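You operate a simulated robot arm through the tools that you are given. There is no shell and no other tool. Be economical: measure what you need, move in short steps, check, and stop when the job is done.

You run a simulated two-armed robot. Do the job below in one go: nothing can be reset, and whatever is moved stays where it is left.

## Task
Tip the silver tin and the small tray into the bowl and shake it level.
Fine: tin, tray and bowl go back. Set down upright: tin.

The check looks at the end state, three seconds after you hand in, the way a careful person would. Anything else that was tipped, shoved, dropped, spilled or broken makes it a failure.

## Robot
Two 7-joint arms with fingered hands on one trunk that stands fixed in place. Base frame: the origin is at the foot of the trunk, x ahead of it, y to its left, z up; the work surface is at about z = 80. Units: cm, rad, N and s.
The left shoulder is at [7, 17.2, 135.2], the right one opposite. Payload 5 kg a hand.
The tool frame of a hand sits at the grasp point between the pads (the TCP): z along the fingers, y along the line on which they close. The tips reach 4.3 cm beyond it. Largest opening 14.4 cm; the body of the gripper starts 5 cm behind the TCP. The gripper is a hand of 5 fingers: y runs from the thumb to the fingers, the wrist lies at [-2.1, -12.4, -22.1] in the tool frame.
Orientation is that of the tool frame in the base frame, as [roll, pitch, yaw] about the fixed x, y, z axes, in that order (R = Rz(yaw) Ry(pitch) Rx(roll)). With the fingers straight down and the wrist toward the robot, the tool's x, y and z point along [0, 1, 0], [1, 0, 0] and [0, 0, -1] of the base frame.

## Interface
- The arms move only by the tool play_rows. It takes "left_series", "right_series" or both (then of equal length, played together; a hand with none holds still); each is text: rows parted by semicolons, each of 6 numbers parted by spaces: the turn, a rotation vector about the tool's x, y, z in rad, then the shift along the tool's x, y, z in cm. In form: wx wy wz x y z; .... A call has 1 to 12 rows; each row shifts and turns the commanded pose from where the row before left it, along the tool's axes as they then stand. A row lasts 0.2 s, in which the tool goes at most 5 cm and 0.15 rad; a call with a longer step from one row to the next is refused whole. Where a pose cannot be reached the arm comes as near as it can. A force on the tool above 60 N (or 10 N above the force at the start of the call, whichever is more), or a blocked arm, ends the call early, and 0.2 s more pass. In this call time passes only in rows, and 0.2 s behind the last. The reply holds the time, the measured pose of the TCP, the force on the tool along the base axes, the opening and the grip force, in the units named above and with some noise, with the torque about the TCP (base axes, N m) and any sound that the robot's microphone picked up.
- Cameras (640 x 400 px; columns grow to the right, rows downward): "scene" is now at [12.4, -3.15, 157.36]; the picture's right is [-0.39, -0.92, 0.00], its down [-0.66, 0.27, -0.70] and it looks along [0.65, -0.27, -0.71] (base axes); focal length 323 px, centre (320, 200). "left" rides on the left gripper at [-8.6, -10.9, -16.8] in its tool frame; the picture's right is [-0.80, -0.28, 0.53], its down [0.54, -0.73, 0.42] and it looks along [0.27, 0.63, 0.73] (tool axes); focal length 275 px, centre (320, 200). "right" rides on the right gripper at [8.6, -10.9, -16.8] in its tool frame; the picture's right is [-0.80, 0.28, -0.53], its down [-0.54, -0.73, 0.42] and it looks along [-0.27, 0.63, 0.73] (tool axes); focal length 275 px, centre (320, 200). There is no depth. A picture from a camera that has moved, and an enlarged one, comes with that camera's place and axes in the base frame and with its lens.
- capture(camera): a new picture of that camera. It takes no simulated time.
- lift_body(by): slides the trunk up (or, below 0, down) by that many cm; the arms and the scene camera ride with it, the base frame stays. It gives what a move gives, with no picture.
- curl_fingers(index, middle, ring, little, thumb_bend, thumb_turn, hand): sets how far each is bent, from 0 (flat) to 1 (curled in); at 0.3 the hand is open as for a grip, at 0.7 the pads meet at the TCP. One left out holds its place. A second passes; each finger stops where it meets its share of the squeeze, and holds until it gets a number again. It is the only way to open and close the hand. It gives what a move gives, with no picture; readings hold the bend of each and the force on index, middle, ring, little, thumb and palm. thumb_turn goes from beside the hand (0) to across from the fingers (1), as for a grip.
- pan_tilt(pan, tilt): turns the head with the scene camera to pan (to the left, within 1.501 rad either way) and tilt (down, from -0.506 to 1.204), counted from straight ahead of the robot. It gives what a move gives.
- close_up(camera, box): a new picture of the part [left, top, right, bottom] of that camera's present view, enlarged. It takes no simulated time.
- finish_job(): hands the job in; it is judged then, once.

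Work in short steps. Places have to be worked out from the pictures, the camera data and where the tool is seen: move nearer, look again, correct. Check each grasp and each placing, and mend what went wrong. You have 120 turns and 74 pictures in all, those below and enlarged ones among them. Open the grippers and draw the arms clear of the work before you hand the job in, unless the task says otherwise; then end with one line.

The tools are called after ">>>" by a JSON object that holds its "name" and its "arguments". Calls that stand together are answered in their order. play_rows: Moves the arms, as the interface text tells. Its arguments: {"type":"object","properties":{"left_series":{"type":"string"},"right_series":{"type":"string"}},"required":[]} The other tools are called the same way: lift_body (by) slides the trunk up or down; curl_fingers (index, middle, ring, little, thumb_bend, thumb_turn, hand) moves the fingers one by one; pan_tilt (pan, tilt) turns the head that bears the scene camera; capture (camera) takes a picture; close_up (camera, box) takes an enlarged picture of a part of a camera's view; finish_job () hands the job in.

At the start:

```text
t: 0.0
left_tcp_pos: [81.77, 5.44, 121.26]
left_orientation: [-3.141, 0.0, 1.572]
left_force: [-0.6, 0.0, -0.4]
left_torque: [0.0, -0.04, 0.01]
left_finger_gap: 14.37
left_gripper_force: 0.1
left_shape: jaw
left_bend: [0.3, 0.3, 0.3, 0.3, 0.3, 0.98]
left_finger forces: [0.0, 0.0, 0.0, 0.0, 0.1, 0.0]
right_tcp_pos: [56.35, -45.55, 116.78]
right_orientation: [3.141, 0.0, 1.572]
right_force: [0.1, 0.4, 0.1]
right_torque: [-0.01, 0.01, -0.02]
right_finger_gap: 14.36
right_gripper_force: 0.0
right_shape: jaw
right_bend: [0.3, 0.3, 0.3, 0.3, 0.3, 0.98]
right_finger forces: [0.0, 0.1, 0.0, 0.1, 0.0, 0.0]
trunk travel left (down, up): [-45.0, 49.0]
head pan, tilt: [-0.396, 0.792]
```

scene: 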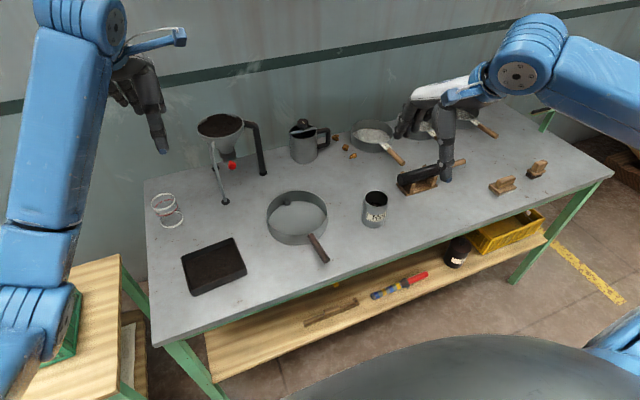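
right: 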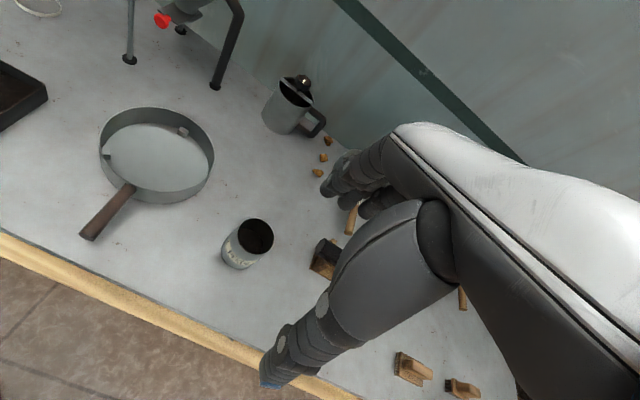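
left: 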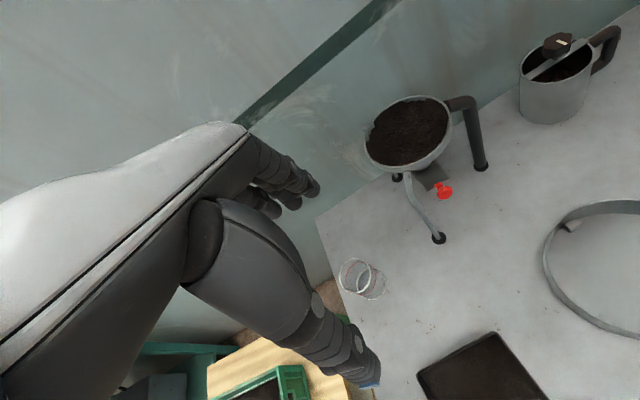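

I'll begin by looking closely at the items on the table.

>>> {"name": "close_up", "arguments": {"camera": "scene", "box": [140, 90, 340, 310]}}

>>> {"name": "close_up", "arguments": {"camera": "scene", "box": [270, 90, 560, 271]}}

```text
1.82 times, centred on (240, 200) of scene
camera zoom: at [12.4, -3.15, 157.36], right [-0.39, -0.92, 0.0], down [-0.66, 0.27, -0.7], along [0.65, -0.27, -0.71], focal length 587 px, centre (466, 200)
```

zoom: 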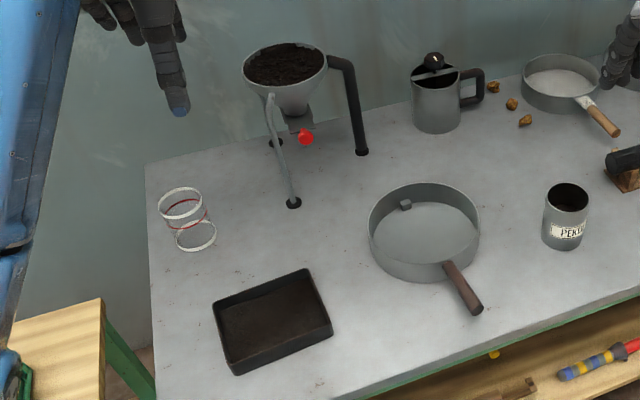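

```text
2.21 times, centred on (415, 180) of scene
camera zoom: at [12.4, -3.15, 157.36], right [-0.39, -0.92, 0.0], down [-0.66, 0.27, -0.7], along [0.65, -0.27, -0.71], focal length 712 px, centre (110, 243)
```

zoom: 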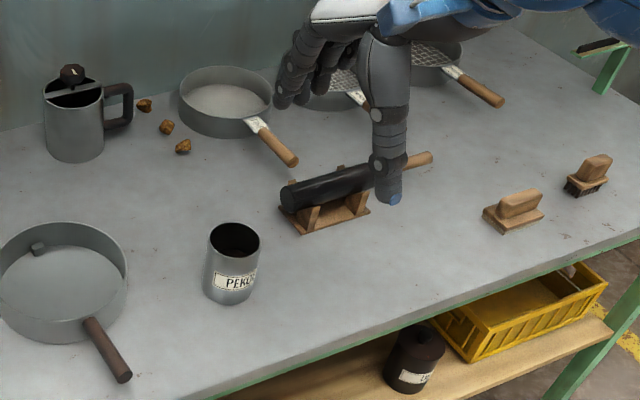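

The right hand hides part of the table. I'll look around with the head and zoom into the tin, bowl and tray.

>>> {"name": "close_up", "arguments": {"camera": "scene", "box": [340, 170, 420, 240]}}

>>> {"name": "close_up", "arguments": {"camera": "scene", "box": [170, 230, 260, 305]}}

>>> {"name": "close_up", "arguments": {"camera": "right", "box": [80, 80, 300, 280]}}

```text
5.71 times, centred on (380, 205) of scene
camera zoom: at [12.4, -3.15, 157.36], right [-0.39, -0.92, 0.0], down [-0.66, 0.27, -0.7], along [0.65, -0.27, -0.71], focal length 1845 px, centre (-23, 171)
```

zoom: 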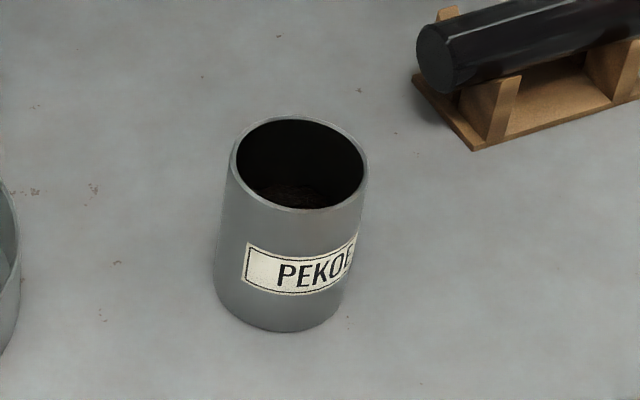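

```text
5.33 times, centred on (215, 268) of scene
camera zoom: at [12.4, -3.15, 157.36], right [-0.39, -0.92, 0.0], down [-0.66, 0.27, -0.7], along [0.65, -0.27, -0.71], focal length 1722 px, centre (880, -160)
```

zoom: 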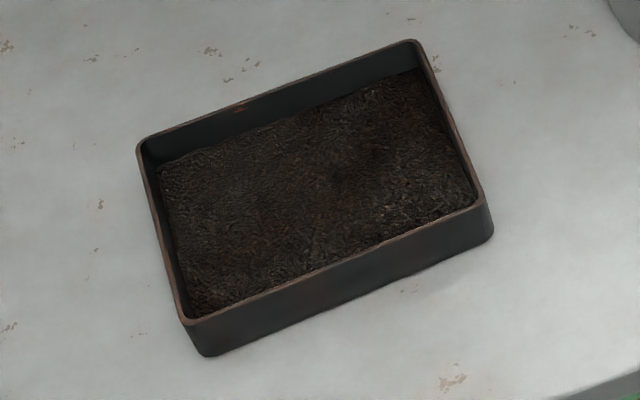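

```text
2.00 times, centred on (190, 180) of right
camera zoom: at [45.53, -37.04, 133.63], right [0.29, -0.8, 0.53], down [-0.72, -0.54, -0.42], along [0.63, -0.27, -0.73], focal length 551 px, centre (580, 240)
```

zoom: 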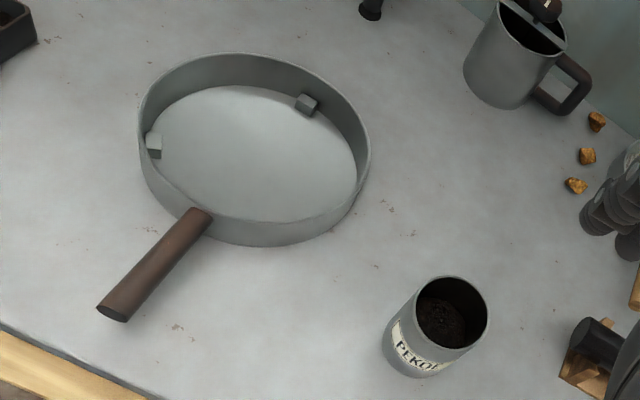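

The tin (PEKOE) and the black tray both hold tea, and the round handled pan is empty. I'll check the far ends of the scene for any other tray or bowl.

>>> {"name": "pan_tilt", "arguments": {"pan": 0.3, "tilt": 0.8}}

>>> {"name": "capture", "arguments": {"camera": "scene"}}

>>> {"name": "pan_tilt", "arguments": {"pan": -0.9, "tilt": 0.7}}

>>> {"name": "capture", "arguments": {"camera": "scene"}}

```text
t: 1.1
left_tcp_pos: [81.74, 5.58, 121.17]
left_orientation: [-3.141, 0.001, 1.573]
left_force: [-0.2, 0.5, 0.1]
left_torque: [-0.02, 0.01, -0.01]
left_finger_gap: 14.34
left_gripper_force: 0.2
left_shape: jaw
left_bend: [0.3, 0.3, 0.3, 0.3, 0.3, 0.98]
left_finger forces: [0.0, 0.0, 0.0, 0.1, 0.0, 0.1]
right_tcp_pos: [56.21, -45.44, 116.84]
right_orientation: [3.141, 0.001, 1.572]
right_force: [1.4, -0.1, -0.1]
right_torque: [0.0, 0.01, 0.01]
right_finger_gap: 14.35
right_gripper_force: 0.1
right_shape: jaw
right_bend: [0.3, 0.3, 0.3, 0.3, 0.3, 0.98]
right_finger forces: [0.1, 0.1, 0.0, 0.1, 0.0, 0.0]
trunk travel left (down, up): [-45.0, 49.0]
head pan, tilt: [0.3, 0.799]
```

```text
65 pictures are left
camera scene: at [12.63, 2.35, 157.31], right [0.3, -0.96, 0.0], down [-0.69, -0.21, -0.7], along [0.67, 0.21, -0.72], focal length 323 px, centre (320, 200)
```

scene: 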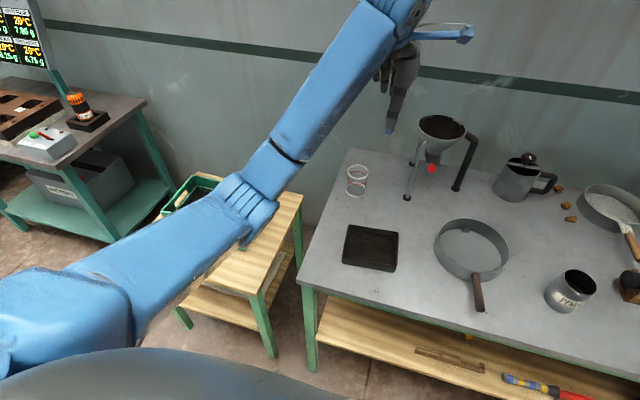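

```text
t: 2.5
left_tcp_pos: [81.73, 5.59, 121.16]
left_orientation: [-3.141, 0.002, 1.573]
left_force: [-0.4, -0.3, 0.2]
left_torque: [0.01, -0.01, -0.01]
left_finger_gap: 14.37
left_gripper_force: 0.1
left_shape: jaw
left_bend: [0.3, 0.3, 0.3, 0.3, 0.3, 0.98]
left_finger forces: [0.1, 0.0, 0.1, 0.0, 0.1, 0.0]
right_tcp_pos: [56.38, -45.42, 116.8]
right_orientation: [-3.141, 0.001, 1.572]
right_force: [1.2, 1.0, -0.1]
right_torque: [0.02, -0.03, 0.02]
right_finger_gap: 14.37
right_gripper_force: 0.1
right_shape: jaw
right_bend: [0.3, 0.3, 0.3, 0.3, 0.3, 0.98]
right_finger forces: [0.0, 0.1, 0.0, 0.0, 0.0, 0.0]
trunk travel left (down, up): [-45.0, 49.0]
head pan, tilt: [-0.901, 0.7]
```

```text
64 pictures are left
camera scene: at [10.21, -6.68, 158.13], right [-0.78, -0.62, 0.0], down [-0.4, 0.5, -0.76], along [0.48, -0.6, -0.64], focal length 323 px, centre (320, 200)
```

scene: 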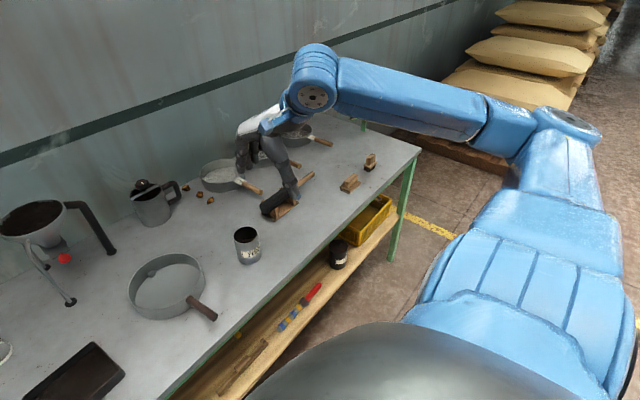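

The table is the only candidate area: tin at about (68,-44.5), 7 cm wide and 9.7 cm high; bowl about (76,-22), 18.7 cm wide, with its handle pointing at the robot; tray about (69,4.5), 11.3×14.4×3.5 cm. I'll turn the head back and test in free air how well the right hand takes a side-grasp orientation.

>>> {"name": "pan_tilt", "arguments": {"pan": -0.35, "tilt": 0.8}}

>>> {"name": "play_rows", "arguments": {"right_series": "0 0.15 0 0 0 0;0 0.15 0 0 0 0;0 0.15 0 0 0 0;0 0.15 0 0 0 0;0 0.15 0 0 0 0;0 0.15 0 0 0 0;0 0.15 0 0 0 0;-0.15 0 0 0 0 0;-0.15 0 0 0 0 0;-0.15 0 0 0 0 0;-0.15 0 0 0 0 0"}}

>>> {"name": "capture", "arguments": {"camera": "scene"}}

```text
t: 3.4
left_tcp_pos: [81.74, 5.51, 121.22]
left_orientation: [3.141, 0.0, 1.572]
left_force: [0.1, -0.1, -0.1]
left_torque: [0.0, 0.02, -0.02]
left_finger_gap: 14.35
left_gripper_force: 0.1
left_shape: jaw
left_bend: [0.3, 0.3, 0.3, 0.3, 0.3, 0.98]
left_finger forces: [0.1, 0.0, 0.1, 0.0, 0.0, 0.0]
right_tcp_pos: [56.39, -45.53, 116.81]
right_orientation: [3.14, 0.0, 1.573]
right_force: [0.0, 0.1, -0.1]
right_torque: [-0.03, 0.03, 0.02]
right_finger_gap: 14.37
right_gripper_force: 0.0
right_shape: jaw
right_bend: [0.3, 0.3, 0.3, 0.3, 0.3, 0.98]
right_finger forces: [0.0, 0.0, 0.0, 0.0, 0.0, 0.0]
trunk travel left (down, up): [-45.0, 49.0]
head pan, tilt: [-0.351, 0.799]
```

```text
t: 5.8
left_tcp_pos: [81.69, 5.74, 121.25]
left_orientation: [3.14, 0.0, 1.575]
left_force: [0.7, 1.4, 0.6]
left_torque: [-0.05, -0.03, -0.02]
left_finger_gap: 14.34
left_gripper_force: 0.1
left_shape: jaw
left_bend: [0.3, 0.3, 0.3, 0.3, 0.3, 0.98]
left_finger forces: [0.0, 0.1, 0.0, 0.0, 0.0, 0.0]
right_tcp_pos: [56.22, -45.51, 117.03]
right_orientation: [2.535, -1.047, 1.576]
right_force: [-0.6, 0.4, 0.9]
right_torque: [-0.01, 0.0, 0.0]
right_finger_gap: 14.38
right_gripper_force: 0.2
right_shape: jaw
right_bend: [0.3, 0.3, 0.3, 0.3, 0.3, 0.98]
right_finger forces: [0.0, 0.0, 0.1, 0.1, 0.0, 0.0]
trunk travel left (down, up): [-45.0, 49.0]
head pan, tilt: [-0.351, 0.799]
```

```text
63 pictures are left
camera scene: at [12.39, -2.67, 157.33], right [-0.34, -0.94, 0.0], down [-0.67, 0.25, -0.7], along [0.66, -0.24, -0.72], focal length 323 px, centre (320, 200)
```

scene: 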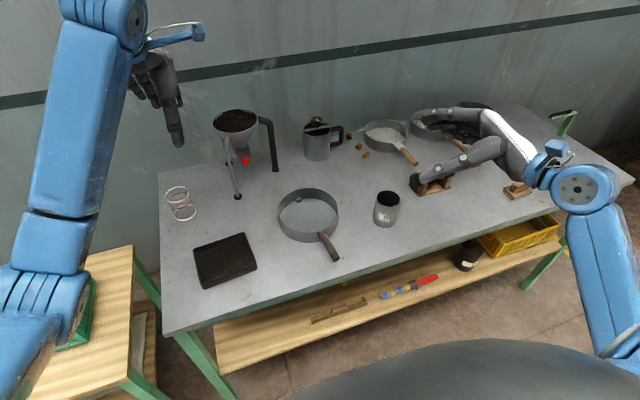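

The right arm reaches this slanted side pose exactly. Now I test the pouring end of the motion: tipping about the pinch axis until the fingers point past vertical.

>>> {"name": "play_rows", "arguments": {"right_series": "0 -0.15 0 0 0 0;0 -0.15 0 0 0 0;0 -0.15 0 0 0 0;0 -0.15 0 0 0 0;0 -0.15 0 0 0 0;0 -0.15 0 0 0 0;0 -0.15 0 0 0 0;0 -0.15 0 0 0 0;0 -0.15 0 0 0 0;0 -0.15 0 0 0 0;0 -0.15 0 0 0 0;0 -0.15 0 0 0 0"}}

>>> {"name": "play_rows", "arguments": {"right_series": "0 -0.15 0 0 0 0;0 -0.15 0 0 0 0;0 -0.15 0 0 0 0"}}

>>> {"name": "capture", "arguments": {"camera": "scene"}}

```text
t: 8.6
left_tcp_pos: [81.53, 5.47, 121.47]
left_orientation: [3.139, -0.003, 1.571]
left_force: [-1.2, -0.9, 0.1]
left_torque: [0.1, -0.07, 0.05]
left_finger_gap: 14.37
left_gripper_force: 0.0
left_shape: jaw
left_bend: [0.3, 0.3, 0.3, 0.3, 0.3, 0.98]
left_finger forces: [0.1, 0.0, 0.0, 0.0, 0.0, 0.0]
right_tcp_pos: [50.09, -30.78, 99.58]
right_orientation: [-2.968, 0.364, 1.109]
right_force: [-0.9, -0.7, 0.0]
right_torque: [0.05, -0.07, 0.0]
right_finger_gap: 14.39
right_gripper_force: 0.0
right_shape: jaw
right_bend: [0.3, 0.3, 0.3, 0.3, 0.3, 0.98]
right_finger forces: [0.0, 0.0, 0.1, 0.0, 0.0, 0.1]
trunk travel left (down, up): [-45.0, 49.0]
head pan, tilt: [-0.351, 0.799]
stopped in row 12 (right hand): the arm was blocked; the commanded pose is now the measured one
```

```text
t: 9.4
left_tcp_pos: [81.95, 5.78, 120.96]
left_orientation: [-3.14, 0.002, 1.573]
left_force: [0.6, 0.2, -0.6]
left_torque: [-0.04, 0.02, -0.04]
left_finger_gap: 14.38
left_gripper_force: 0.2
left_shape: jaw
left_bend: [0.3, 0.3, 0.3, 0.3, 0.3, 0.98]
left_finger forces: [0.1, 0.0, 0.1, 0.0, 0.0, 0.0]
right_tcp_pos: [50.31, -30.72, 99.49]
right_orientation: [-2.905, 0.809, 1.219]
right_force: [-0.2, -0.1, -0.8]
right_torque: [-0.02, -0.02, -0.01]
right_finger_gap: 14.4
right_gripper_force: 0.1
right_shape: jaw
right_bend: [0.3, 0.3, 0.3, 0.3, 0.3, 0.98]
right_finger forces: [0.1, 0.0, 0.1, 0.0, 0.0, 0.0]
trunk travel left (down, up): [-45.0, 49.0]
head pan, tilt: [-0.351, 0.799]
```

```text
62 pictures are left
camera scene: at [12.57, -2.63, 157.3], right [-0.34, -0.94, 0.0], down [-0.67, 0.25, -0.7], along [0.65, -0.24, -0.72], focal length 323 px, centre (320, 200)
```

scene: 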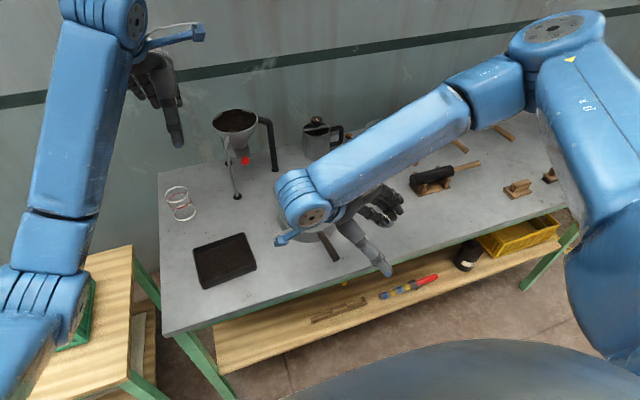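

The end pose can be reached, but the arm strayed on the way. I'll return to about straight down while lifting, then test the tipping with the pinch axis exactly along x.

>>> {"name": "play_rows", "arguments": {"right_series": "0 0.15 0 0 0 -2;0 0.15 0 0 0 -2;0 0.15 0 0 0 -2;0 0.15 0 0 0 -2;0 0.15 0 0 0 -2"}}

```text
t: 10.6
left_tcp_pos: [81.72, 5.64, 121.28]
left_orientation: [3.141, -0.002, 1.573]
left_force: [-0.4, 0.6, 0.5]
left_torque: [0.04, -0.04, -0.01]
left_finger_gap: 14.34
left_gripper_force: 0.0
left_shape: jaw
left_bend: [0.3, 0.3, 0.3, 0.3, 0.3, 0.98]
left_finger forces: [0.0, 0.1, 0.0, 0.0, 0.0, 0.0]
right_tcp_pos: [53.8, -27.22, 107.95]
right_orientation: [-2.977, 0.067, 1.06]
right_force: [-0.8, -0.3, -0.2]
right_torque: [0.01, 0.0, 0.01]
right_finger_gap: 14.39
right_gripper_force: 0.1
right_shape: jaw
right_bend: [0.3, 0.3, 0.3, 0.3, 0.3, 0.98]
right_finger forces: [0.0, 0.1, 0.1, 0.1, 0.0, 0.0]
trunk travel left (down, up): [-45.0, 49.0]
head pan, tilt: [-0.351, 0.799]
```

Now I square the orientation and move to a test spot near (66,-40,110), clear above the table.

>>> {"name": "play_rows", "arguments": {"right_series": "-0.14 0 0 0 0 0;-0.024 0.067 0 0 0 0;0 0 -0.13 0 0 0;0 0 -0.13 0 0 0;0 0 -0.13 0 0 0;0 0 -0.12 0 0 0;0 0 0 -3.3 3 -0.5;0 0 0 -3.3 3 -0.5;0 0 0 -3.3 3 -0.5;0 0 0 -3.3 3 -0.5"}}

>>> {"name": "play_rows", "arguments": {"right_series": "0 -0.15 0 0 0 0;0 -0.15 0 0 0 0;0 -0.15 0 0 0 0;0 -0.15 0 0 0 0;0 -0.15 0 0 0 0;0 -0.15 0 0 0 0"}}

```text
t: 12.8
left_tcp_pos: [81.97, 5.71, 120.98]
left_orientation: [-3.14, -0.002, 1.573]
left_force: [0.3, -0.1, -0.1]
left_torque: [0.03, 0.06, -0.02]
left_finger_gap: 14.37
left_gripper_force: 0.1
left_shape: jaw
left_bend: [0.3, 0.3, 0.3, 0.3, 0.3, 0.98]
left_finger forces: [0.0, 0.0, 0.0, 0.0, 0.1, 0.0]
right_tcp_pos: [65.85, -40.43, 109.88]
right_orientation: [-3.139, 0.002, 1.569]
right_force: [0.3, -0.2, 0.0]
right_torque: [0.01, 0.06, -0.05]
right_finger_gap: 14.44
right_gripper_force: 0.0
right_shape: jaw
right_bend: [0.3, 0.3, 0.3, 0.3, 0.3, 0.98]
right_finger forces: [0.1, 0.1, 0.0, 0.1, 0.0, 0.0]
trunk travel left (down, up): [-45.0, 49.0]
head pan, tilt: [-0.351, 0.799]
```

```text
t: 14.2
left_tcp_pos: [81.76, 5.72, 121.07]
left_orientation: [-3.14, 0.0, 1.573]
left_force: [0.5, 0.2, 0.3]
left_torque: [-0.02, -0.02, 0.01]
left_finger_gap: 14.39
left_gripper_force: 0.1
left_shape: jaw
left_bend: [0.3, 0.3, 0.3, 0.3, 0.3, 0.98]
left_finger forces: [0.0, 0.0, 0.0, 0.0, 0.0, 0.0]
right_tcp_pos: [66.03, -40.36, 109.93]
right_orientation: [-3.139, 0.907, 1.569]
right_force: [1.0, -0.2, -0.8]
right_torque: [0.03, -0.03, -0.01]
right_finger_gap: 14.4
right_gripper_force: 0.0
right_shape: jaw
right_bend: [0.3, 0.3, 0.3, 0.3, 0.3, 0.98]
right_finger forces: [0.1, 0.0, 0.0, 0.0, 0.0, 0.1]
trunk travel left (down, up): [-45.0, 49.0]
head pan, tilt: [-0.351, 0.799]
```

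Tipping with the pinch axis along x works cleanly to 52° past vertical. Now the other end: toward a flat side grasp.

>>> {"name": "play_rows", "arguments": {"right_series": "0 0.15 0 0 0 0;0 0.15 0 0 0 0;0 0.15 0 0 0 0;0 0.15 0 0 0 0;0 0.15 0 0 0 0;0 0.15 0 0 0 0;0 0.15 0 0 0 0;0 0.15 0 0 0 0;0 0.15 0 0 0 0;0 0.15 0 0 0 0;0 0.15 0 0 0 0;0 0.15 0 0 0 0"}}

>>> {"name": "play_rows", "arguments": {"right_series": "0 0.15 0 0 0 0;0 0.15 0 0 0 0;0 0.05 0 0 0 0"}}

>>> {"name": "capture", "arguments": {"camera": "scene"}}

>>> {"name": "capture", "arguments": {"camera": "right"}}

```text
t: 16.8
left_tcp_pos: [81.83, 5.72, 121.12]
left_orientation: [-3.14, -0.001, 1.573]
left_force: [-0.2, 0.1, 0.0]
left_torque: [0.02, -0.01, 0.0]
left_finger_gap: 14.37
left_gripper_force: 0.0
left_shape: jaw
left_bend: [0.3, 0.3, 0.3, 0.3, 0.3, 0.98]
left_finger forces: [0.0, 0.0, 0.1, 0.1, 0.0, 0.1]
right_tcp_pos: [65.93, -40.39, 110.02]
right_orientation: [-3.138, -0.898, 1.563]
right_force: [-0.3, -0.4, 0.8]
right_torque: [-0.02, 0.0, 0.04]
right_finger_gap: 14.39
right_gripper_force: 0.1
right_shape: jaw
right_bend: [0.3, 0.3, 0.3, 0.3, 0.3, 0.98]
right_finger forces: [0.0, 0.0, 0.0, 0.0, 0.1, 0.1]
trunk travel left (down, up): [-45.0, 49.0]
head pan, tilt: [-0.351, 0.799]
```

```text
t: 17.6
left_tcp_pos: [81.86, 5.77, 121.18]
left_orientation: [-3.139, 0.0, 1.573]
left_force: [0.1, 1.2, 0.5]
left_torque: [0.02, 0.03, -0.02]
left_finger_gap: 14.36
left_gripper_force: 0.1
left_shape: jaw
left_bend: [0.3, 0.3, 0.3, 0.3, 0.3, 0.98]
left_finger forces: [0.0, 0.1, 0.1, 0.1, 0.1, 0.0]
right_tcp_pos: [65.85, -40.32, 109.84]
right_orientation: [-3.13, -1.249, 1.559]
right_force: [-0.1, -0.4, 0.0]
right_torque: [-0.03, 0.01, 0.03]
right_finger_gap: 14.4
right_gripper_force: 0.0
right_shape: jaw
right_bend: [0.3, 0.3, 0.3, 0.3, 0.3, 0.98]
right_finger forces: [0.0, 0.0, 0.0, 0.0, 0.1, 0.0]
trunk travel left (down, up): [-45.0, 49.0]
head pan, tilt: [-0.351, 0.799]
```

```text
61 pictures are left
camera scene: at [12.5, -2.77, 157.31], right [-0.34, -0.94, 0.0], down [-0.67, 0.25, -0.7], along [0.65, -0.24, -0.72], focal length 323 px, centre (320, 200)
```

scene: 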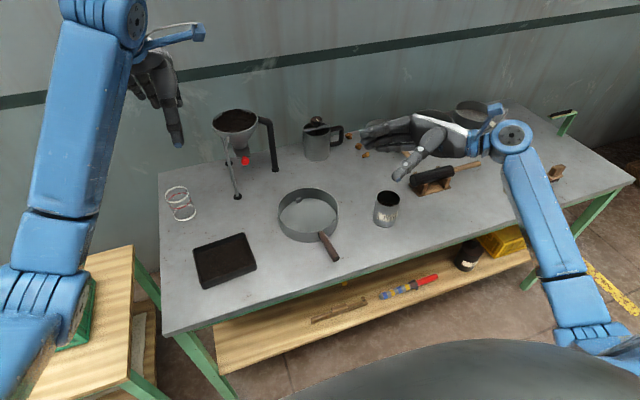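

```text
60 pictures are left
camera right: at [55.05, -53.55, 123.37], right [0.28, -0.76, -0.59], down [-0.73, 0.23, -0.65], along [0.63, 0.61, -0.49], focal length 275 px, centre (320, 200)
```

right: 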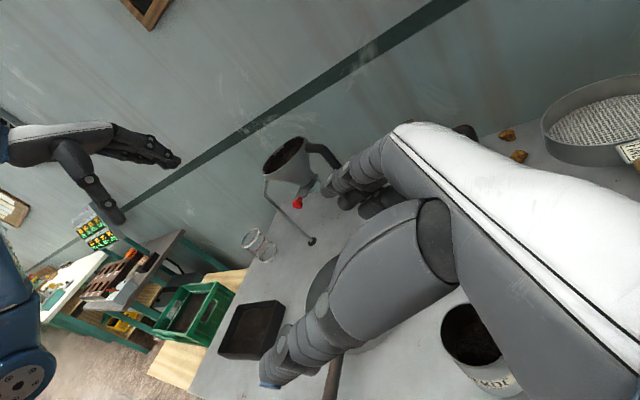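

Both ends are reachable. Now I set a grasp attitude pointing left and 32° down (azimuth 75°, to stay clear of the stand behind the tin), and back the hand off to the tin's right at height.

>>> {"name": "play_rows", "arguments": {"right_series": "0 -0.12 0 0 0 0;0 -0.12 0 0 0 0;-0.11 0 0.069 0 0 0;-0.11 0 0.069 0 0 0;0 0 0 -2.4 1.2 -3.8;0 0 0 -2.4 1.2 -3.8;0 0 0 -2.4 1.2 -3.8"}}

>>> {"name": "capture", "arguments": {"camera": "right"}}

```text
t: 19.2
left_tcp_pos: [81.73, 5.57, 121.05]
left_orientation: [-3.14, -0.001, 1.572]
left_force: [0.6, 0.3, -0.1]
left_torque: [0.01, -0.03, -0.02]
left_finger_gap: 14.37
left_gripper_force: 0.0
left_shape: jaw
left_bend: [0.3, 0.3, 0.3, 0.3, 0.3, 0.98]
left_finger forces: [0.1, 0.0, 0.0, 0.0, 0.1, 0.1]
right_tcp_pos: [65.89, -54.28, 109.69]
right_orientation: [-3.136, -1.005, 1.307]
right_force: [0.1, -0.9, -1.1]
right_torque: [0.03, -0.01, 0.02]
right_finger_gap: 14.4
right_gripper_force: 0.0
right_shape: jaw
right_bend: [0.3, 0.3, 0.3, 0.3, 0.3, 0.98]
right_finger forces: [0.1, 0.1, 0.1, 0.0, 0.0, 0.0]
trunk travel left (down, up): [-45.0, 49.0]
head pan, tilt: [-0.351, 0.799]
```

```text
59 pictures are left
camera right: at [52.97, -60.92, 126.04], right [0.05, -0.92, -0.39], down [-0.68, 0.25, -0.68], along [0.73, 0.3, -0.62], focal length 275 px, centre (320, 200)
```

right: 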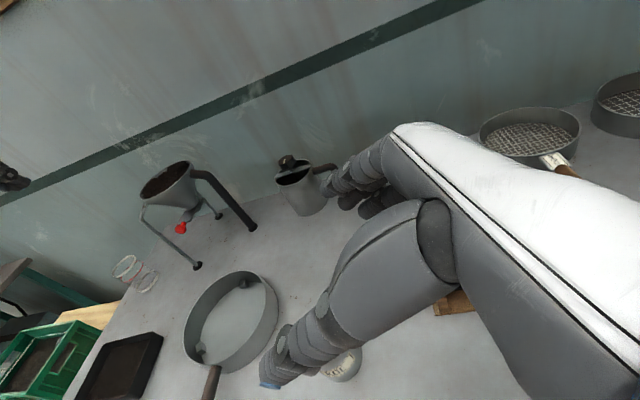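

Lower the hand 12 cm beside the tin and look.

>>> {"name": "play_rows", "arguments": {"right_series": "0 0 0 -3.4 0 2.12;0 0 0 -3.4 0 2.12;0 0 0 -3.4 0 2.12"}}

>>> {"name": "close_up", "arguments": {"camera": "scene", "box": [340, 100, 540, 225]}}

```text
t: 20.0
left_tcp_pos: [81.8, 5.68, 121.08]
left_orientation: [-3.139, 0.001, 1.573]
left_force: [0.5, 0.8, -0.1]
left_torque: [0.01, 0.01, -0.01]
left_finger_gap: 14.37
left_gripper_force: 0.0
left_shape: jaw
left_bend: [0.3, 0.3, 0.3, 0.3, 0.3, 0.98]
left_finger forces: [0.0, 0.1, 0.1, 0.0, 0.1, 0.0]
right_tcp_pos: [65.86, -54.69, 98.07]
right_orientation: [3.14, -1.005, 1.311]
right_force: [-0.1, 0.2, 0.6]
right_torque: [-0.02, 0.01, 0.02]
right_finger_gap: 14.42
right_gripper_force: 0.1
right_shape: jaw
right_bend: [0.3, 0.3, 0.3, 0.3, 0.3, 0.98]
right_finger forces: [0.0, 0.1, 0.0, 0.0, 0.1, 0.1]
trunk travel left (down, up): [-45.0, 49.0]
head pan, tilt: [-0.351, 0.799]
```

```text
3.20 times, centred on (440, 162) of scene
camera zoom: at [12.54, -2.83, 157.31], right [-0.34, -0.94, 0.0], down [-0.67, 0.25, -0.7], along [0.65, -0.24, -0.72], focal length 1033 px, centre (-64, 320)
```

zoom: 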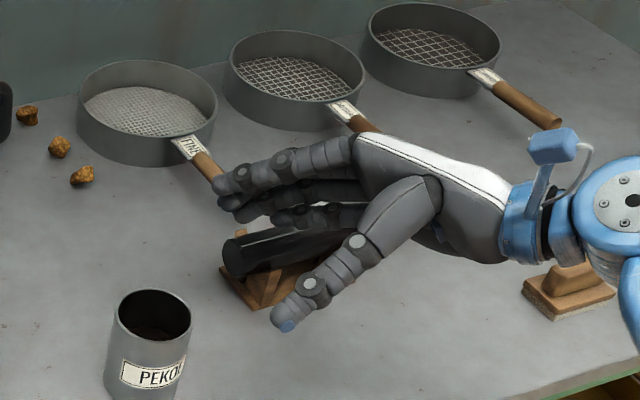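

The hand is close above the black roller stand, so I turn 20° further toward pointing ahead and shift toward the robot, to a pre-grasp 13 cm behind the tin.

>>> {"name": "play_rows", "arguments": {"right_series": "-0.099 0 0.062 0 0 0;-0.099 0 0.062 0 0 0;-0.099 0 0.062 0 0 0;0 0 0 -2.04 -1.98 0.52;0 0 0 -2.04 -1.98 0.52"}}

>>> {"name": "close_up", "arguments": {"camera": "scene", "box": [340, 130, 500, 230]}}

>>> {"name": "capture", "arguments": {"camera": "right"}}

```text
t: 21.2
left_tcp_pos: [81.71, 5.77, 121.24]
left_orientation: [3.141, 0.001, 1.571]
left_force: [-0.1, 0.6, 0.5]
left_torque: [0.0, -0.02, -0.03]
left_finger_gap: 14.37
left_gripper_force: 0.1
left_shape: jaw
left_bend: [0.3, 0.3, 0.3, 0.3, 0.3, 0.98]
left_finger forces: [0.1, 0.0, 0.0, 0.1, 0.0, 0.0]
right_tcp_pos: [61.83, -53.31, 93.85]
right_orientation: [3.137, -1.008, 0.963]
right_force: [0.7, -0.1, 0.9]
right_torque: [-0.01, 0.0, -0.01]
right_finger_gap: 14.42
right_gripper_force: 0.0
right_shape: jaw
right_bend: [0.3, 0.3, 0.3, 0.3, 0.3, 0.98]
right_finger forces: [0.1, 0.1, 0.1, 0.0, 0.0, 0.0]
trunk travel left (down, up): [-45.0, 49.0]
head pan, tilt: [-0.351, 0.799]
```

```text
4.00 times, centred on (420, 180) of scene
camera zoom: at [12.41, -2.79, 157.32], right [-0.34, -0.94, 0.0], down [-0.67, 0.25, -0.7], along [0.66, -0.24, -0.72], focal length 1291 px, centre (-80, 280)
```

zoom: 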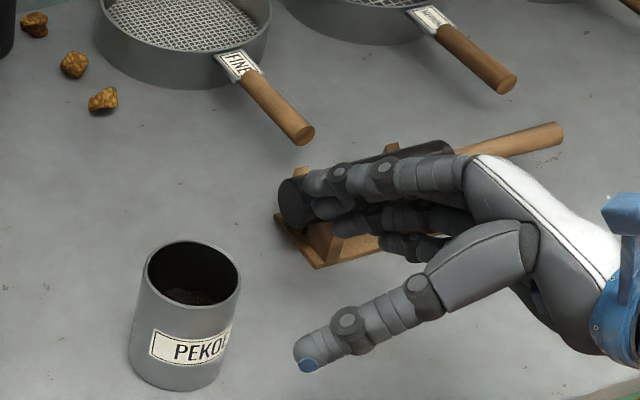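

```text
56 pictures are left
camera right: at [47.51, -54.93, 110.15], right [-0.27, -0.88, -0.39], down [-0.55, 0.47, -0.69], along [0.79, 0.03, -0.62], focal length 275 px, centre (320, 200)
```

right: 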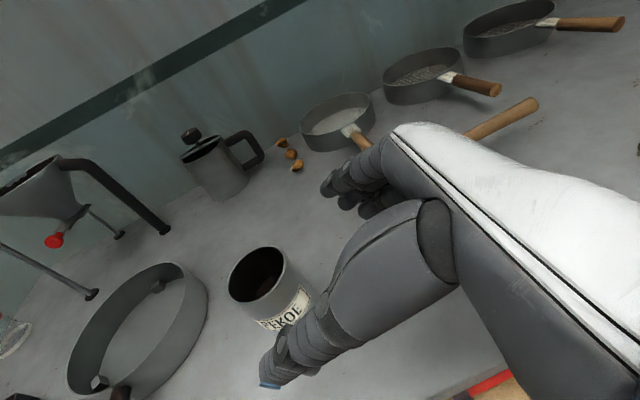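

The tin is refined to (67.8,-44.3). The hand is aligned, and I advance 11.8 cm along the fingers in steps so that the tin sits between thumb and fingers.

>>> {"name": "play_rows", "arguments": {"right_series": "0 0 0 0 -0.1 3;0 0 0 0 -0.1 3;0 0 0 0 -0.1 2"}}

>>> {"name": "close_up", "arguments": {"camera": "scene", "box": [340, 130, 500, 230]}}

>>> {"name": "capture", "arguments": {"camera": "right"}}

```text
t: 22.0
left_tcp_pos: [81.87, 5.63, 121.0]
left_orientation: [-3.141, 0.001, 1.572]
left_force: [0.5, 0.9, -0.5]
left_torque: [0.01, -0.02, -0.01]
left_finger_gap: 14.38
left_gripper_force: 0.0
left_shape: jaw
left_bend: [0.3, 0.3, 0.3, 0.3, 0.3, 0.98]
left_finger forces: [0.0, 0.1, 0.0, 0.0, 0.0, 0.0]
right_tcp_pos: [65.42, -47.67, 89.7]
right_orientation: [3.137, -1.005, 0.962]
right_force: [-0.6, 0.0, 1.5]
right_torque: [0.0, 0.01, 0.0]
right_finger_gap: 14.4
right_gripper_force: 0.2
right_shape: jaw
right_bend: [0.3, 0.3, 0.3, 0.3, 0.3, 0.98]
right_finger forces: [0.0, 0.0, 0.1, 0.0, 0.1, 0.1]
trunk travel left (down, up): [-45.0, 49.0]
head pan, tilt: [-0.351, 0.799]
```

```text
4.00 times, centred on (420, 180) of scene
camera zoom: at [12.54, -2.78, 157.31], right [-0.34, -0.94, 0.0], down [-0.67, 0.25, -0.7], along [0.65, -0.24, -0.72], focal length 1291 px, centre (-80, 280)
```

zoom: 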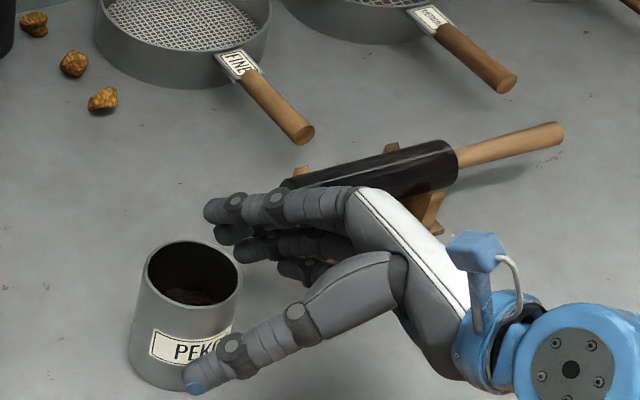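

```text
54 pictures are left
camera right: at [51.19, -49.29, 105.9], right [-0.27, -0.88, -0.39], down [-0.55, 0.47, -0.69], along [0.79, 0.03, -0.62], focal length 275 px, centre (320, 200)
```

right: 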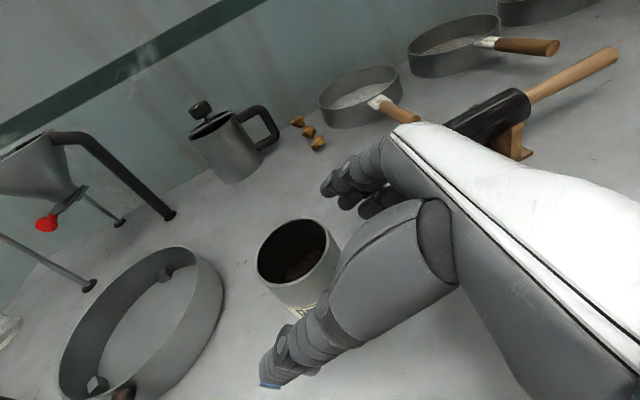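

The tin lies between thumb and fingers and nothing has been touched. I advance the last 3.8 cm.

>>> {"name": "play_rows", "arguments": {"right_series": "0 0 0 0 0 2;0 0 0 0 0 1.8"}}

>>> {"name": "close_up", "arguments": {"camera": "scene", "box": [340, 130, 500, 230]}}

```text
t: 22.6
left_tcp_pos: [81.76, 5.59, 121.16]
left_orientation: [-3.139, 0.001, 1.572]
left_force: [0.0, 0.2, -0.1]
left_torque: [0.01, 0.02, -0.01]
left_finger_gap: 14.37
left_gripper_force: 0.0
left_shape: jaw
left_bend: [0.3, 0.3, 0.3, 0.3, 0.3, 0.98]
left_finger forces: [0.1, 0.1, 0.0, 0.1, 0.0, 0.1]
right_tcp_pos: [67.46, -45.06, 87.52]
right_orientation: [3.139, -1.004, 0.96]
right_force: [0.2, 0.2, 0.3]
right_torque: [0.0, 0.01, 0.03]
right_finger_gap: 14.38
right_gripper_force: 0.0
right_shape: jaw
right_bend: [0.3, 0.3, 0.3, 0.3, 0.3, 0.98]
right_finger forces: [0.0, 0.0, 0.0, 0.0, 0.1, 0.1]
trunk travel left (down, up): [-45.0, 49.0]
head pan, tilt: [-0.351, 0.799]
```

```text
4.00 times, centred on (420, 180) of scene
camera zoom: at [12.56, -2.77, 157.31], right [-0.34, -0.94, 0.0], down [-0.67, 0.25, -0.7], along [0.65, -0.24, -0.72], focal length 1291 px, centre (-80, 280)
```

zoom: 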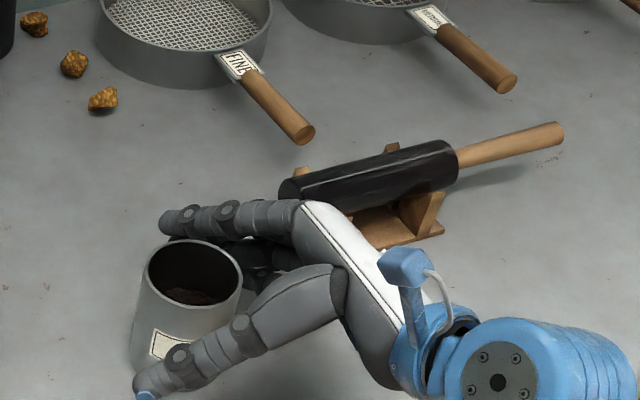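

The index finger sits near the rim, so I lower 1.2 cm before closing.

>>> {"name": "play_rows", "arguments": {"right_series": "0 0 0 -1.0 0 0.64"}}

>>> {"name": "curl_fingers", "arguments": {"hand": "right", "index": 0.5, "middle": 0.5, "ring": 0.5, "little": 0.5, "thumb_bend": 0.5}}

>>> {"name": "close_up", "arguments": {"camera": "scene", "box": [340, 130, 500, 230]}}

```text
t: 23.0
left_tcp_pos: [81.85, 5.69, 121.16]
left_orientation: [-3.14, 0.0, 1.573]
left_force: [-0.2, -0.1, -0.2]
left_torque: [0.05, 0.03, 0.04]
left_finger_gap: 14.39
left_gripper_force: 0.0
left_shape: jaw
left_bend: [0.3, 0.3, 0.3, 0.3, 0.3, 0.98]
left_finger forces: [0.0, 0.0, 0.0, 0.0, 0.0, 0.0]
right_tcp_pos: [67.55, -44.81, 86.32]
right_orientation: [3.137, -1.005, 0.96]
right_force: [-0.4, -0.3, 0.1]
right_torque: [-0.03, -0.02, 0.03]
right_finger_gap: 14.41
right_gripper_force: 0.1
right_shape: jaw
right_bend: [0.3, 0.3, 0.3, 0.3, 0.3, 0.98]
right_finger forces: [0.1, 0.0, 0.0, 0.0, 0.0, 0.0]
trunk travel left (down, up): [-45.0, 49.0]
head pan, tilt: [-0.351, 0.799]
```

```text
t: 24.0
left_tcp_pos: [81.73, 5.66, 121.2]
left_orientation: [-3.141, -0.001, 1.572]
left_force: [-0.2, -0.4, 0.2]
left_torque: [0.0, 0.0, -0.02]
left_finger_gap: 14.35
left_gripper_force: 0.0
left_shape: jaw
left_bend: [0.3, 0.3, 0.3, 0.3, 0.3, 0.98]
left_finger forces: [0.0, 0.0, 0.0, 0.0, 0.0, 0.0]
right_tcp_pos: [67.56, -44.82, 86.37]
right_orientation: [3.134, -1.007, 0.964]
right_force: [0.1, -2.9, 9.8]
right_torque: [-0.67, -0.4, -0.07]
right_finger_gap: 7.96
right_gripper_force: 6.0
right_shape: fingers
right_bend: [0.5, 0.5, 0.5, 0.49, 0.5, 0.98]
right_finger forces: [0.6, 0.0, 0.2, 10.1, 0.1, 0.0]
trunk travel left (down, up): [-45.0, 49.0]
head pan, tilt: [-0.351, 0.799]
```

```text
4.00 times, centred on (420, 180) of scene
camera zoom: at [12.4, -2.76, 157.33], right [-0.34, -0.94, 0.0], down [-0.67, 0.25, -0.7], along [0.66, -0.24, -0.72], focal length 1291 px, centre (-80, 280)
```

zoom: 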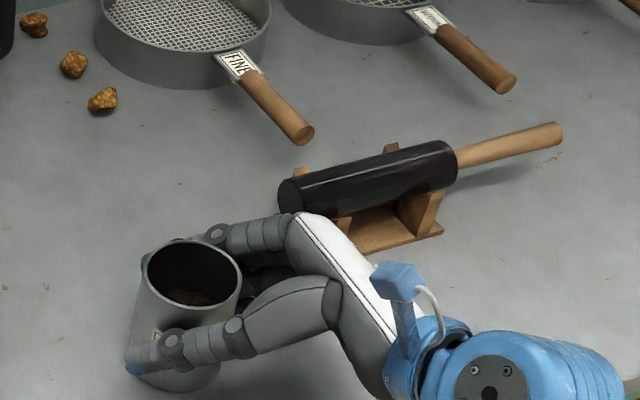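

The little finger presses on the table (9.8 N up). I raise 0.8 cm, then close fully.

>>> {"name": "play_rows", "arguments": {"right_series": "0 0 0 0.68 0 -0.43"}}

>>> {"name": "curl_fingers", "arguments": {"hand": "right", "index": 0.65, "middle": 0.65, "ring": 0.65, "little": 0.65, "thumb_bend": 0.65}}

>>> {"name": "close_up", "arguments": {"camera": "scene", "box": [340, 130, 500, 230]}}

```text
t: 24.4
left_tcp_pos: [81.84, 5.79, 121.06]
left_orientation: [-3.14, -0.001, 1.573]
left_force: [0.1, -0.5, -0.5]
left_torque: [-0.01, 0.0, -0.02]
left_finger_gap: 14.37
left_gripper_force: 0.0
left_shape: jaw
left_bend: [0.3, 0.3, 0.3, 0.3, 0.3, 0.98]
left_finger forces: [0.0, 0.0, 0.0, 0.0, 0.0, 0.0]
right_tcp_pos: [67.33, -44.74, 86.98]
right_orientation: [-3.141, -1.006, 0.961]
right_force: [1.2, 0.6, 0.8]
right_torque: [0.02, -0.04, 0.0]
right_finger_gap: 7.93
right_gripper_force: 0.6
right_shape: fingers
right_bend: [0.5, 0.5, 0.5, 0.5, 0.5, 0.98]
right_finger forces: [0.2, 0.0, 0.0, 0.7, 0.0, 0.0]
trunk travel left (down, up): [-45.0, 49.0]
head pan, tilt: [-0.351, 0.799]
```

```text
t: 25.4
left_tcp_pos: [81.83, 5.73, 121.12]
left_orientation: [-3.14, -0.001, 1.573]
left_force: [0.4, 0.5, -0.1]
left_torque: [0.0, 0.04, 0.0]
left_finger_gap: 14.33
left_gripper_force: 0.0
left_shape: jaw
left_bend: [0.3, 0.3, 0.3, 0.3, 0.3, 0.98]
left_finger forces: [0.0, 0.0, 0.0, 0.0, 0.0, 0.0]
right_tcp_pos: [67.41, -44.84, 87.15]
right_orientation: [3.137, -1.005, 0.962]
right_force: [0.1, -0.2, -2.3]
right_torque: [-0.02, -0.01, -0.04]
right_finger_gap: 6.48
right_gripper_force: 26.4
right_shape: fingers
right_bend: [0.55, 0.58, 0.57, 0.65, 0.56, 0.95]
right_finger forces: [12.5, 7.0, 7.1, 0.4, 26.8, 0.0]
trunk travel left (down, up): [-45.0, 49.0]
head pan, tilt: [-0.351, 0.799]
```

```text
4.00 times, centred on (420, 180) of scene
camera zoom: at [12.52, -2.8, 157.31], right [-0.34, -0.94, 0.0], down [-0.67, 0.25, -0.7], along [0.65, -0.24, -0.72], focal length 1291 px, centre (-80, 280)
```

zoom: 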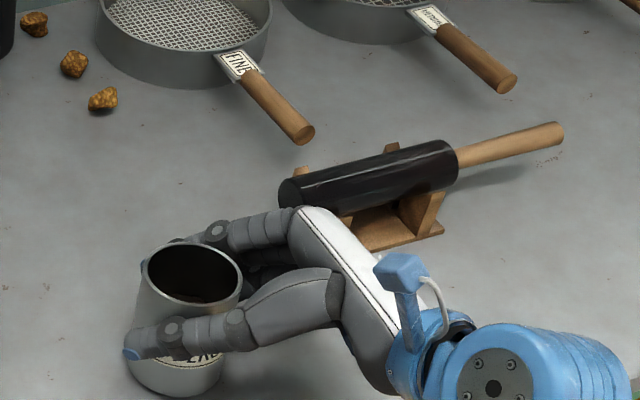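

The tin is held (thumb 27 N against index, middle and ring). I lift 4 cm straight up and check.

>>> {"name": "play_rows", "arguments": {"right_series": "0 0 0 1.13 0 -0.71;0 0 0 1.13 0 -0.71;0 0 0 1.13 0 -0.71"}}

>>> {"name": "close_up", "arguments": {"camera": "scene", "box": [340, 130, 500, 230]}}

```text
t: 26.2
left_tcp_pos: [81.74, 5.67, 121.01]
left_orientation: [-3.14, 0.001, 1.572]
left_force: [0.4, 0.0, -0.5]
left_torque: [0.03, -0.01, 0.03]
left_finger_gap: 14.37
left_gripper_force: 0.0
left_shape: jaw
left_bend: [0.3, 0.3, 0.3, 0.3, 0.3, 0.98]
left_finger forces: [0.0, 0.0, 0.1, 0.1, 0.0, 0.1]
right_tcp_pos: [67.36, -44.8, 91.27]
right_orientation: [3.138, -1.007, 0.963]
right_force: [0.7, 0.9, -0.7]
right_torque: [-0.02, 0.01, 0.0]
right_finger_gap: 6.49
right_gripper_force: 27.0
right_shape: fingers
right_bend: [0.55, 0.58, 0.57, 0.65, 0.56, 0.95]
right_finger forces: [12.4, 7.1, 7.1, 0.4, 26.7, 0.0]
trunk travel left (down, up): [-45.0, 49.0]
head pan, tilt: [-0.351, 0.799]
```

```text
4.00 times, centred on (420, 180) of scene
camera zoom: at [12.51, -2.79, 157.31], right [-0.34, -0.94, 0.0], down [-0.67, 0.25, -0.7], along [0.65, -0.24, -0.72], focal length 1291 px, centre (-80, 280)
```

zoom: 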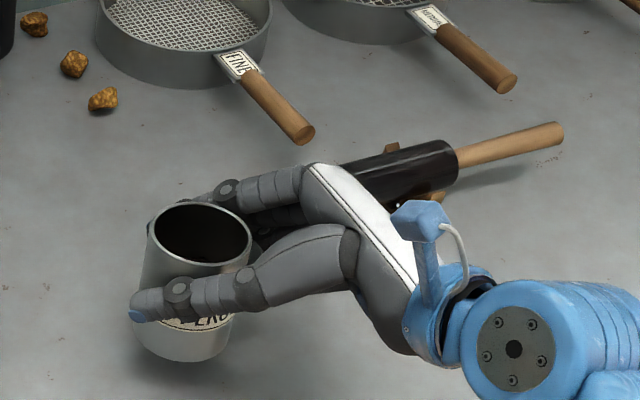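

The tin is off the table and held securely. I raise it 12 cm and yaw the hand so the pinch axis runs along x.

>>> {"name": "play_rows", "arguments": {"right_series": "0 0 0 2.53 0 -1.61;0 0 0 2.53 0 -1.61;0 0 0 2.53 0 -1.61;0 0 0 2.53 0 -1.61;0.1026 0 -0.0652 0 0 0;0.1026 0 -0.0652 0 0 0;0.1026 0 -0.0652 0 0 0;0.1026 0 -0.0652 0 0 0;0.1026 0 -0.0652 0 0 0"}}

```text
t: 28.2
left_tcp_pos: [81.89, 5.6, 120.99]
left_orientation: [-3.14, 0.001, 1.573]
left_force: [0.3, 0.8, -0.3]
left_torque: [0.04, 0.0, 0.02]
left_finger_gap: 14.36
left_gripper_force: 0.0
left_shape: jaw
left_bend: [0.3, 0.3, 0.3, 0.3, 0.3, 0.98]
left_finger forces: [0.1, 0.0, 0.1, 0.0, 0.0, 0.0]
right_tcp_pos: [67.49, -45.07, 103.09]
right_orientation: [3.141, -1.005, 1.568]
right_force: [-0.4, -0.6, -0.9]
right_torque: [-0.01, 0.0, -0.02]
right_finger_gap: 6.51
right_gripper_force: 26.6
right_shape: fingers
right_bend: [0.55, 0.58, 0.57, 0.65, 0.56, 0.95]
right_finger forces: [12.5, 6.9, 7.0, 0.5, 26.5, 0.0]
trunk travel left (down, up): [-45.0, 49.0]
head pan, tilt: [-0.351, 0.799]
```

Carry the tin over the bowl to about (76,-25.5,98), and at the same time move the left hand aside to the left.

>>> {"name": "play_rows", "arguments": {"right_series": "0 0 0 1.04 1.42 3.19;0 0 0 1.04 1.42 3.19;0 0 0 1.04 1.42 3.19;0 0 0 1.04 1.42 3.19;0 0 0 1.04 1.42 3.19;0 0 0 1.04 1.42 3.19", "left_series": "0 0 0 3 -2 0;0 0 0 3 -2 0;0 0 0 3 -2 0;0 0 0 3 -2 0;0 0 0 3 -2 0;0 0 0 3 -2 0"}}

>>> {"name": "capture", "arguments": {"camera": "scene"}}

>>> {"name": "capture", "arguments": {"camera": "right"}}

```text
t: 29.6
left_tcp_pos: [69.74, 23.89, 121.3]
left_orientation: [-3.14, 0.004, 1.574]
left_force: [0.5, 0.3, -0.2]
left_torque: [-0.03, 0.02, -0.02]
left_finger_gap: 14.39
left_gripper_force: 0.0
left_shape: jaw
left_bend: [0.3, 0.3, 0.3, 0.3, 0.3, 0.98]
left_finger forces: [0.0, 0.0, 0.1, 0.0, 0.0, 0.0]
right_tcp_pos: [76.08, -25.27, 98.1]
right_orientation: [3.139, -1.002, 1.569]
right_force: [0.2, 0.1, -1.5]
right_torque: [-0.06, -0.02, -0.05]
right_finger_gap: 6.49
right_gripper_force: 26.5
right_shape: fingers
right_bend: [0.55, 0.58, 0.57, 0.65, 0.56, 0.95]
right_finger forces: [12.6, 6.8, 6.9, 0.4, 26.3, 0.0]
trunk travel left (down, up): [-45.0, 49.0]
head pan, tilt: [-0.351, 0.799]
```

```text
49 pictures are left
camera scene: at [12.5, -2.48, 157.32], right [-0.34, -0.94, 0.0], down [-0.67, 0.25, -0.7], along [0.65, -0.24, -0.72], focal length 323 px, centre (320, 200)
```

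scene: 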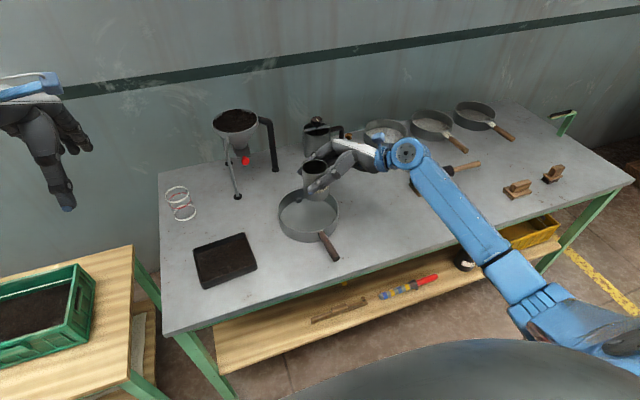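

```text
48 pictures are left
camera right: at [65.24, -34.75, 114.44], right [0.28, -0.88, -0.38], down [-0.72, 0.07, -0.69], along [0.63, 0.47, -0.62], focal length 275 px, centre (320, 200)
```

right: 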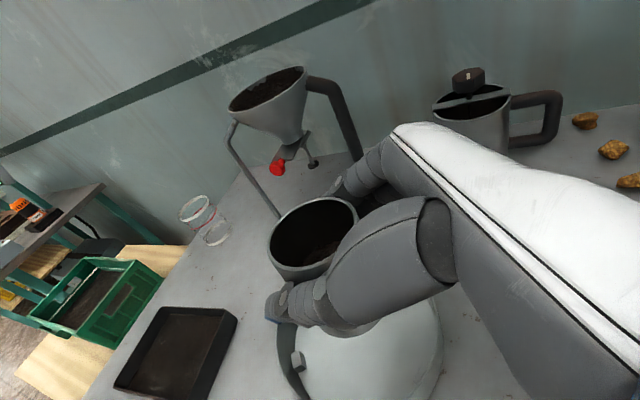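

The tin is over the bowl. I lower slightly and begin tipping to about 60°.

>>> {"name": "play_rows", "arguments": {"right_series": "0 0 0 -2.1 -0.5 1.34;0 -0.15 0 0 0 0;0 -0.15 0 0 0 0;0 -0.15 0 0 0 0;0 -0.15 0 0 0 0;0 -0.15 0 0 0 0;0 -0.15 0 0 0 0;0 -0.15 0 0 0 0"}}

>>> {"name": "close_up", "arguments": {"camera": "scene", "box": [240, 130, 400, 270]}}

```text
t: 31.4
left_tcp_pos: [69.69, 23.72, 121.3]
left_orientation: [-3.14, -0.001, 1.573]
left_force: [-0.4, 0.8, -0.1]
left_torque: [0.0, 0.0, -0.03]
left_finger_gap: 14.37
left_gripper_force: 0.0
left_shape: jaw
left_bend: [0.3, 0.3, 0.3, 0.3, 0.3, 0.98]
left_finger forces: [0.0, 0.0, 0.0, 0.0, 0.1, 0.0]
right_tcp_pos: [75.58, -25.38, 95.57]
right_orientation: [3.138, 0.046, 1.564]
right_force: [0.7, 0.0, -1.5]
right_torque: [-0.01, -0.03, 0.02]
right_finger_gap: 6.46
right_gripper_force: 27.0
right_shape: fingers
right_bend: [0.55, 0.58, 0.57, 0.65, 0.56, 0.95]
right_finger forces: [12.7, 7.1, 6.7, 0.2, 26.2, 0.0]
trunk travel left (down, up): [-45.0, 49.0]
head pan, tilt: [-0.351, 0.799]
```

```text
2.86 times, centred on (320, 200) of scene
camera zoom: at [12.56, -2.67, 157.31], right [-0.34, -0.94, 0.0], down [-0.67, 0.25, -0.7], along [0.65, -0.24, -0.72], focal length 922 px, centre (320, 200)
```

zoom: 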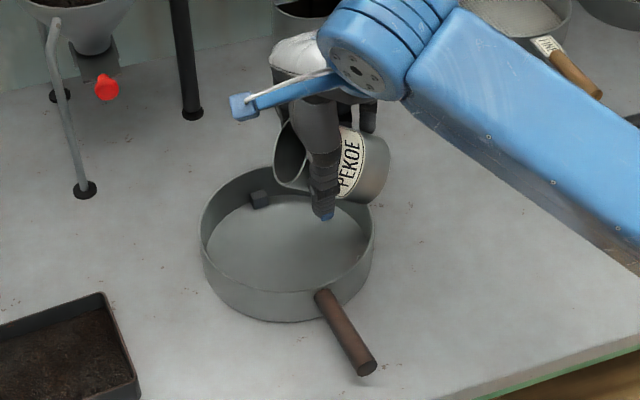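

The lip is over the bowl's middle and nothing has come out yet. I tip on to about 95°.

>>> {"name": "play_rows", "arguments": {"right_series": "0 -0.1 0 0 0 0;0 -0.1 0 0 0 0;0 -0.1 0 0 0 0;0 -0.1 0 0 0 0;0 -0.1 0 0 0 0;0 -0.1 0 0 0 0"}}

>>> {"name": "close_up", "arguments": {"camera": "scene", "box": [240, 130, 400, 270]}}

```text
t: 32.8
left_tcp_pos: [69.67, 23.71, 121.26]
left_orientation: [-3.14, 0.001, 1.573]
left_force: [-0.3, 0.6, 0.0]
left_torque: [-0.02, -0.01, -0.01]
left_finger_gap: 14.36
left_gripper_force: 0.1
left_shape: jaw
left_bend: [0.3, 0.3, 0.3, 0.3, 0.3, 0.98]
left_finger forces: [0.0, 0.1, 0.1, 0.0, 0.0, 0.0]
right_tcp_pos: [75.62, -25.46, 95.74]
right_orientation: [-3.141, 0.646, 1.567]
right_force: [-0.3, -0.3, -0.9]
right_torque: [0.03, -0.01, 0.01]
right_finger_gap: 6.51
right_gripper_force: 26.2
right_shape: fingers
right_bend: [0.55, 0.58, 0.57, 0.65, 0.56, 0.95]
right_finger forces: [12.7, 7.0, 6.7, 0.1, 26.1, 0.0]
trunk travel left (down, up): [-45.0, 49.0]
head pan, tilt: [-0.351, 0.799]
```

```text
2.86 times, centred on (320, 200) of scene
camera zoom: at [12.55, -2.73, 157.31], right [-0.34, -0.94, 0.0], down [-0.67, 0.25, -0.7], along [0.65, -0.24, -0.72], focal length 922 px, centre (320, 200)
```

zoom: 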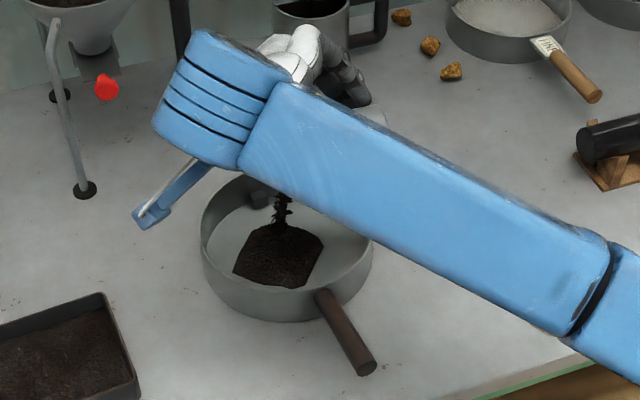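

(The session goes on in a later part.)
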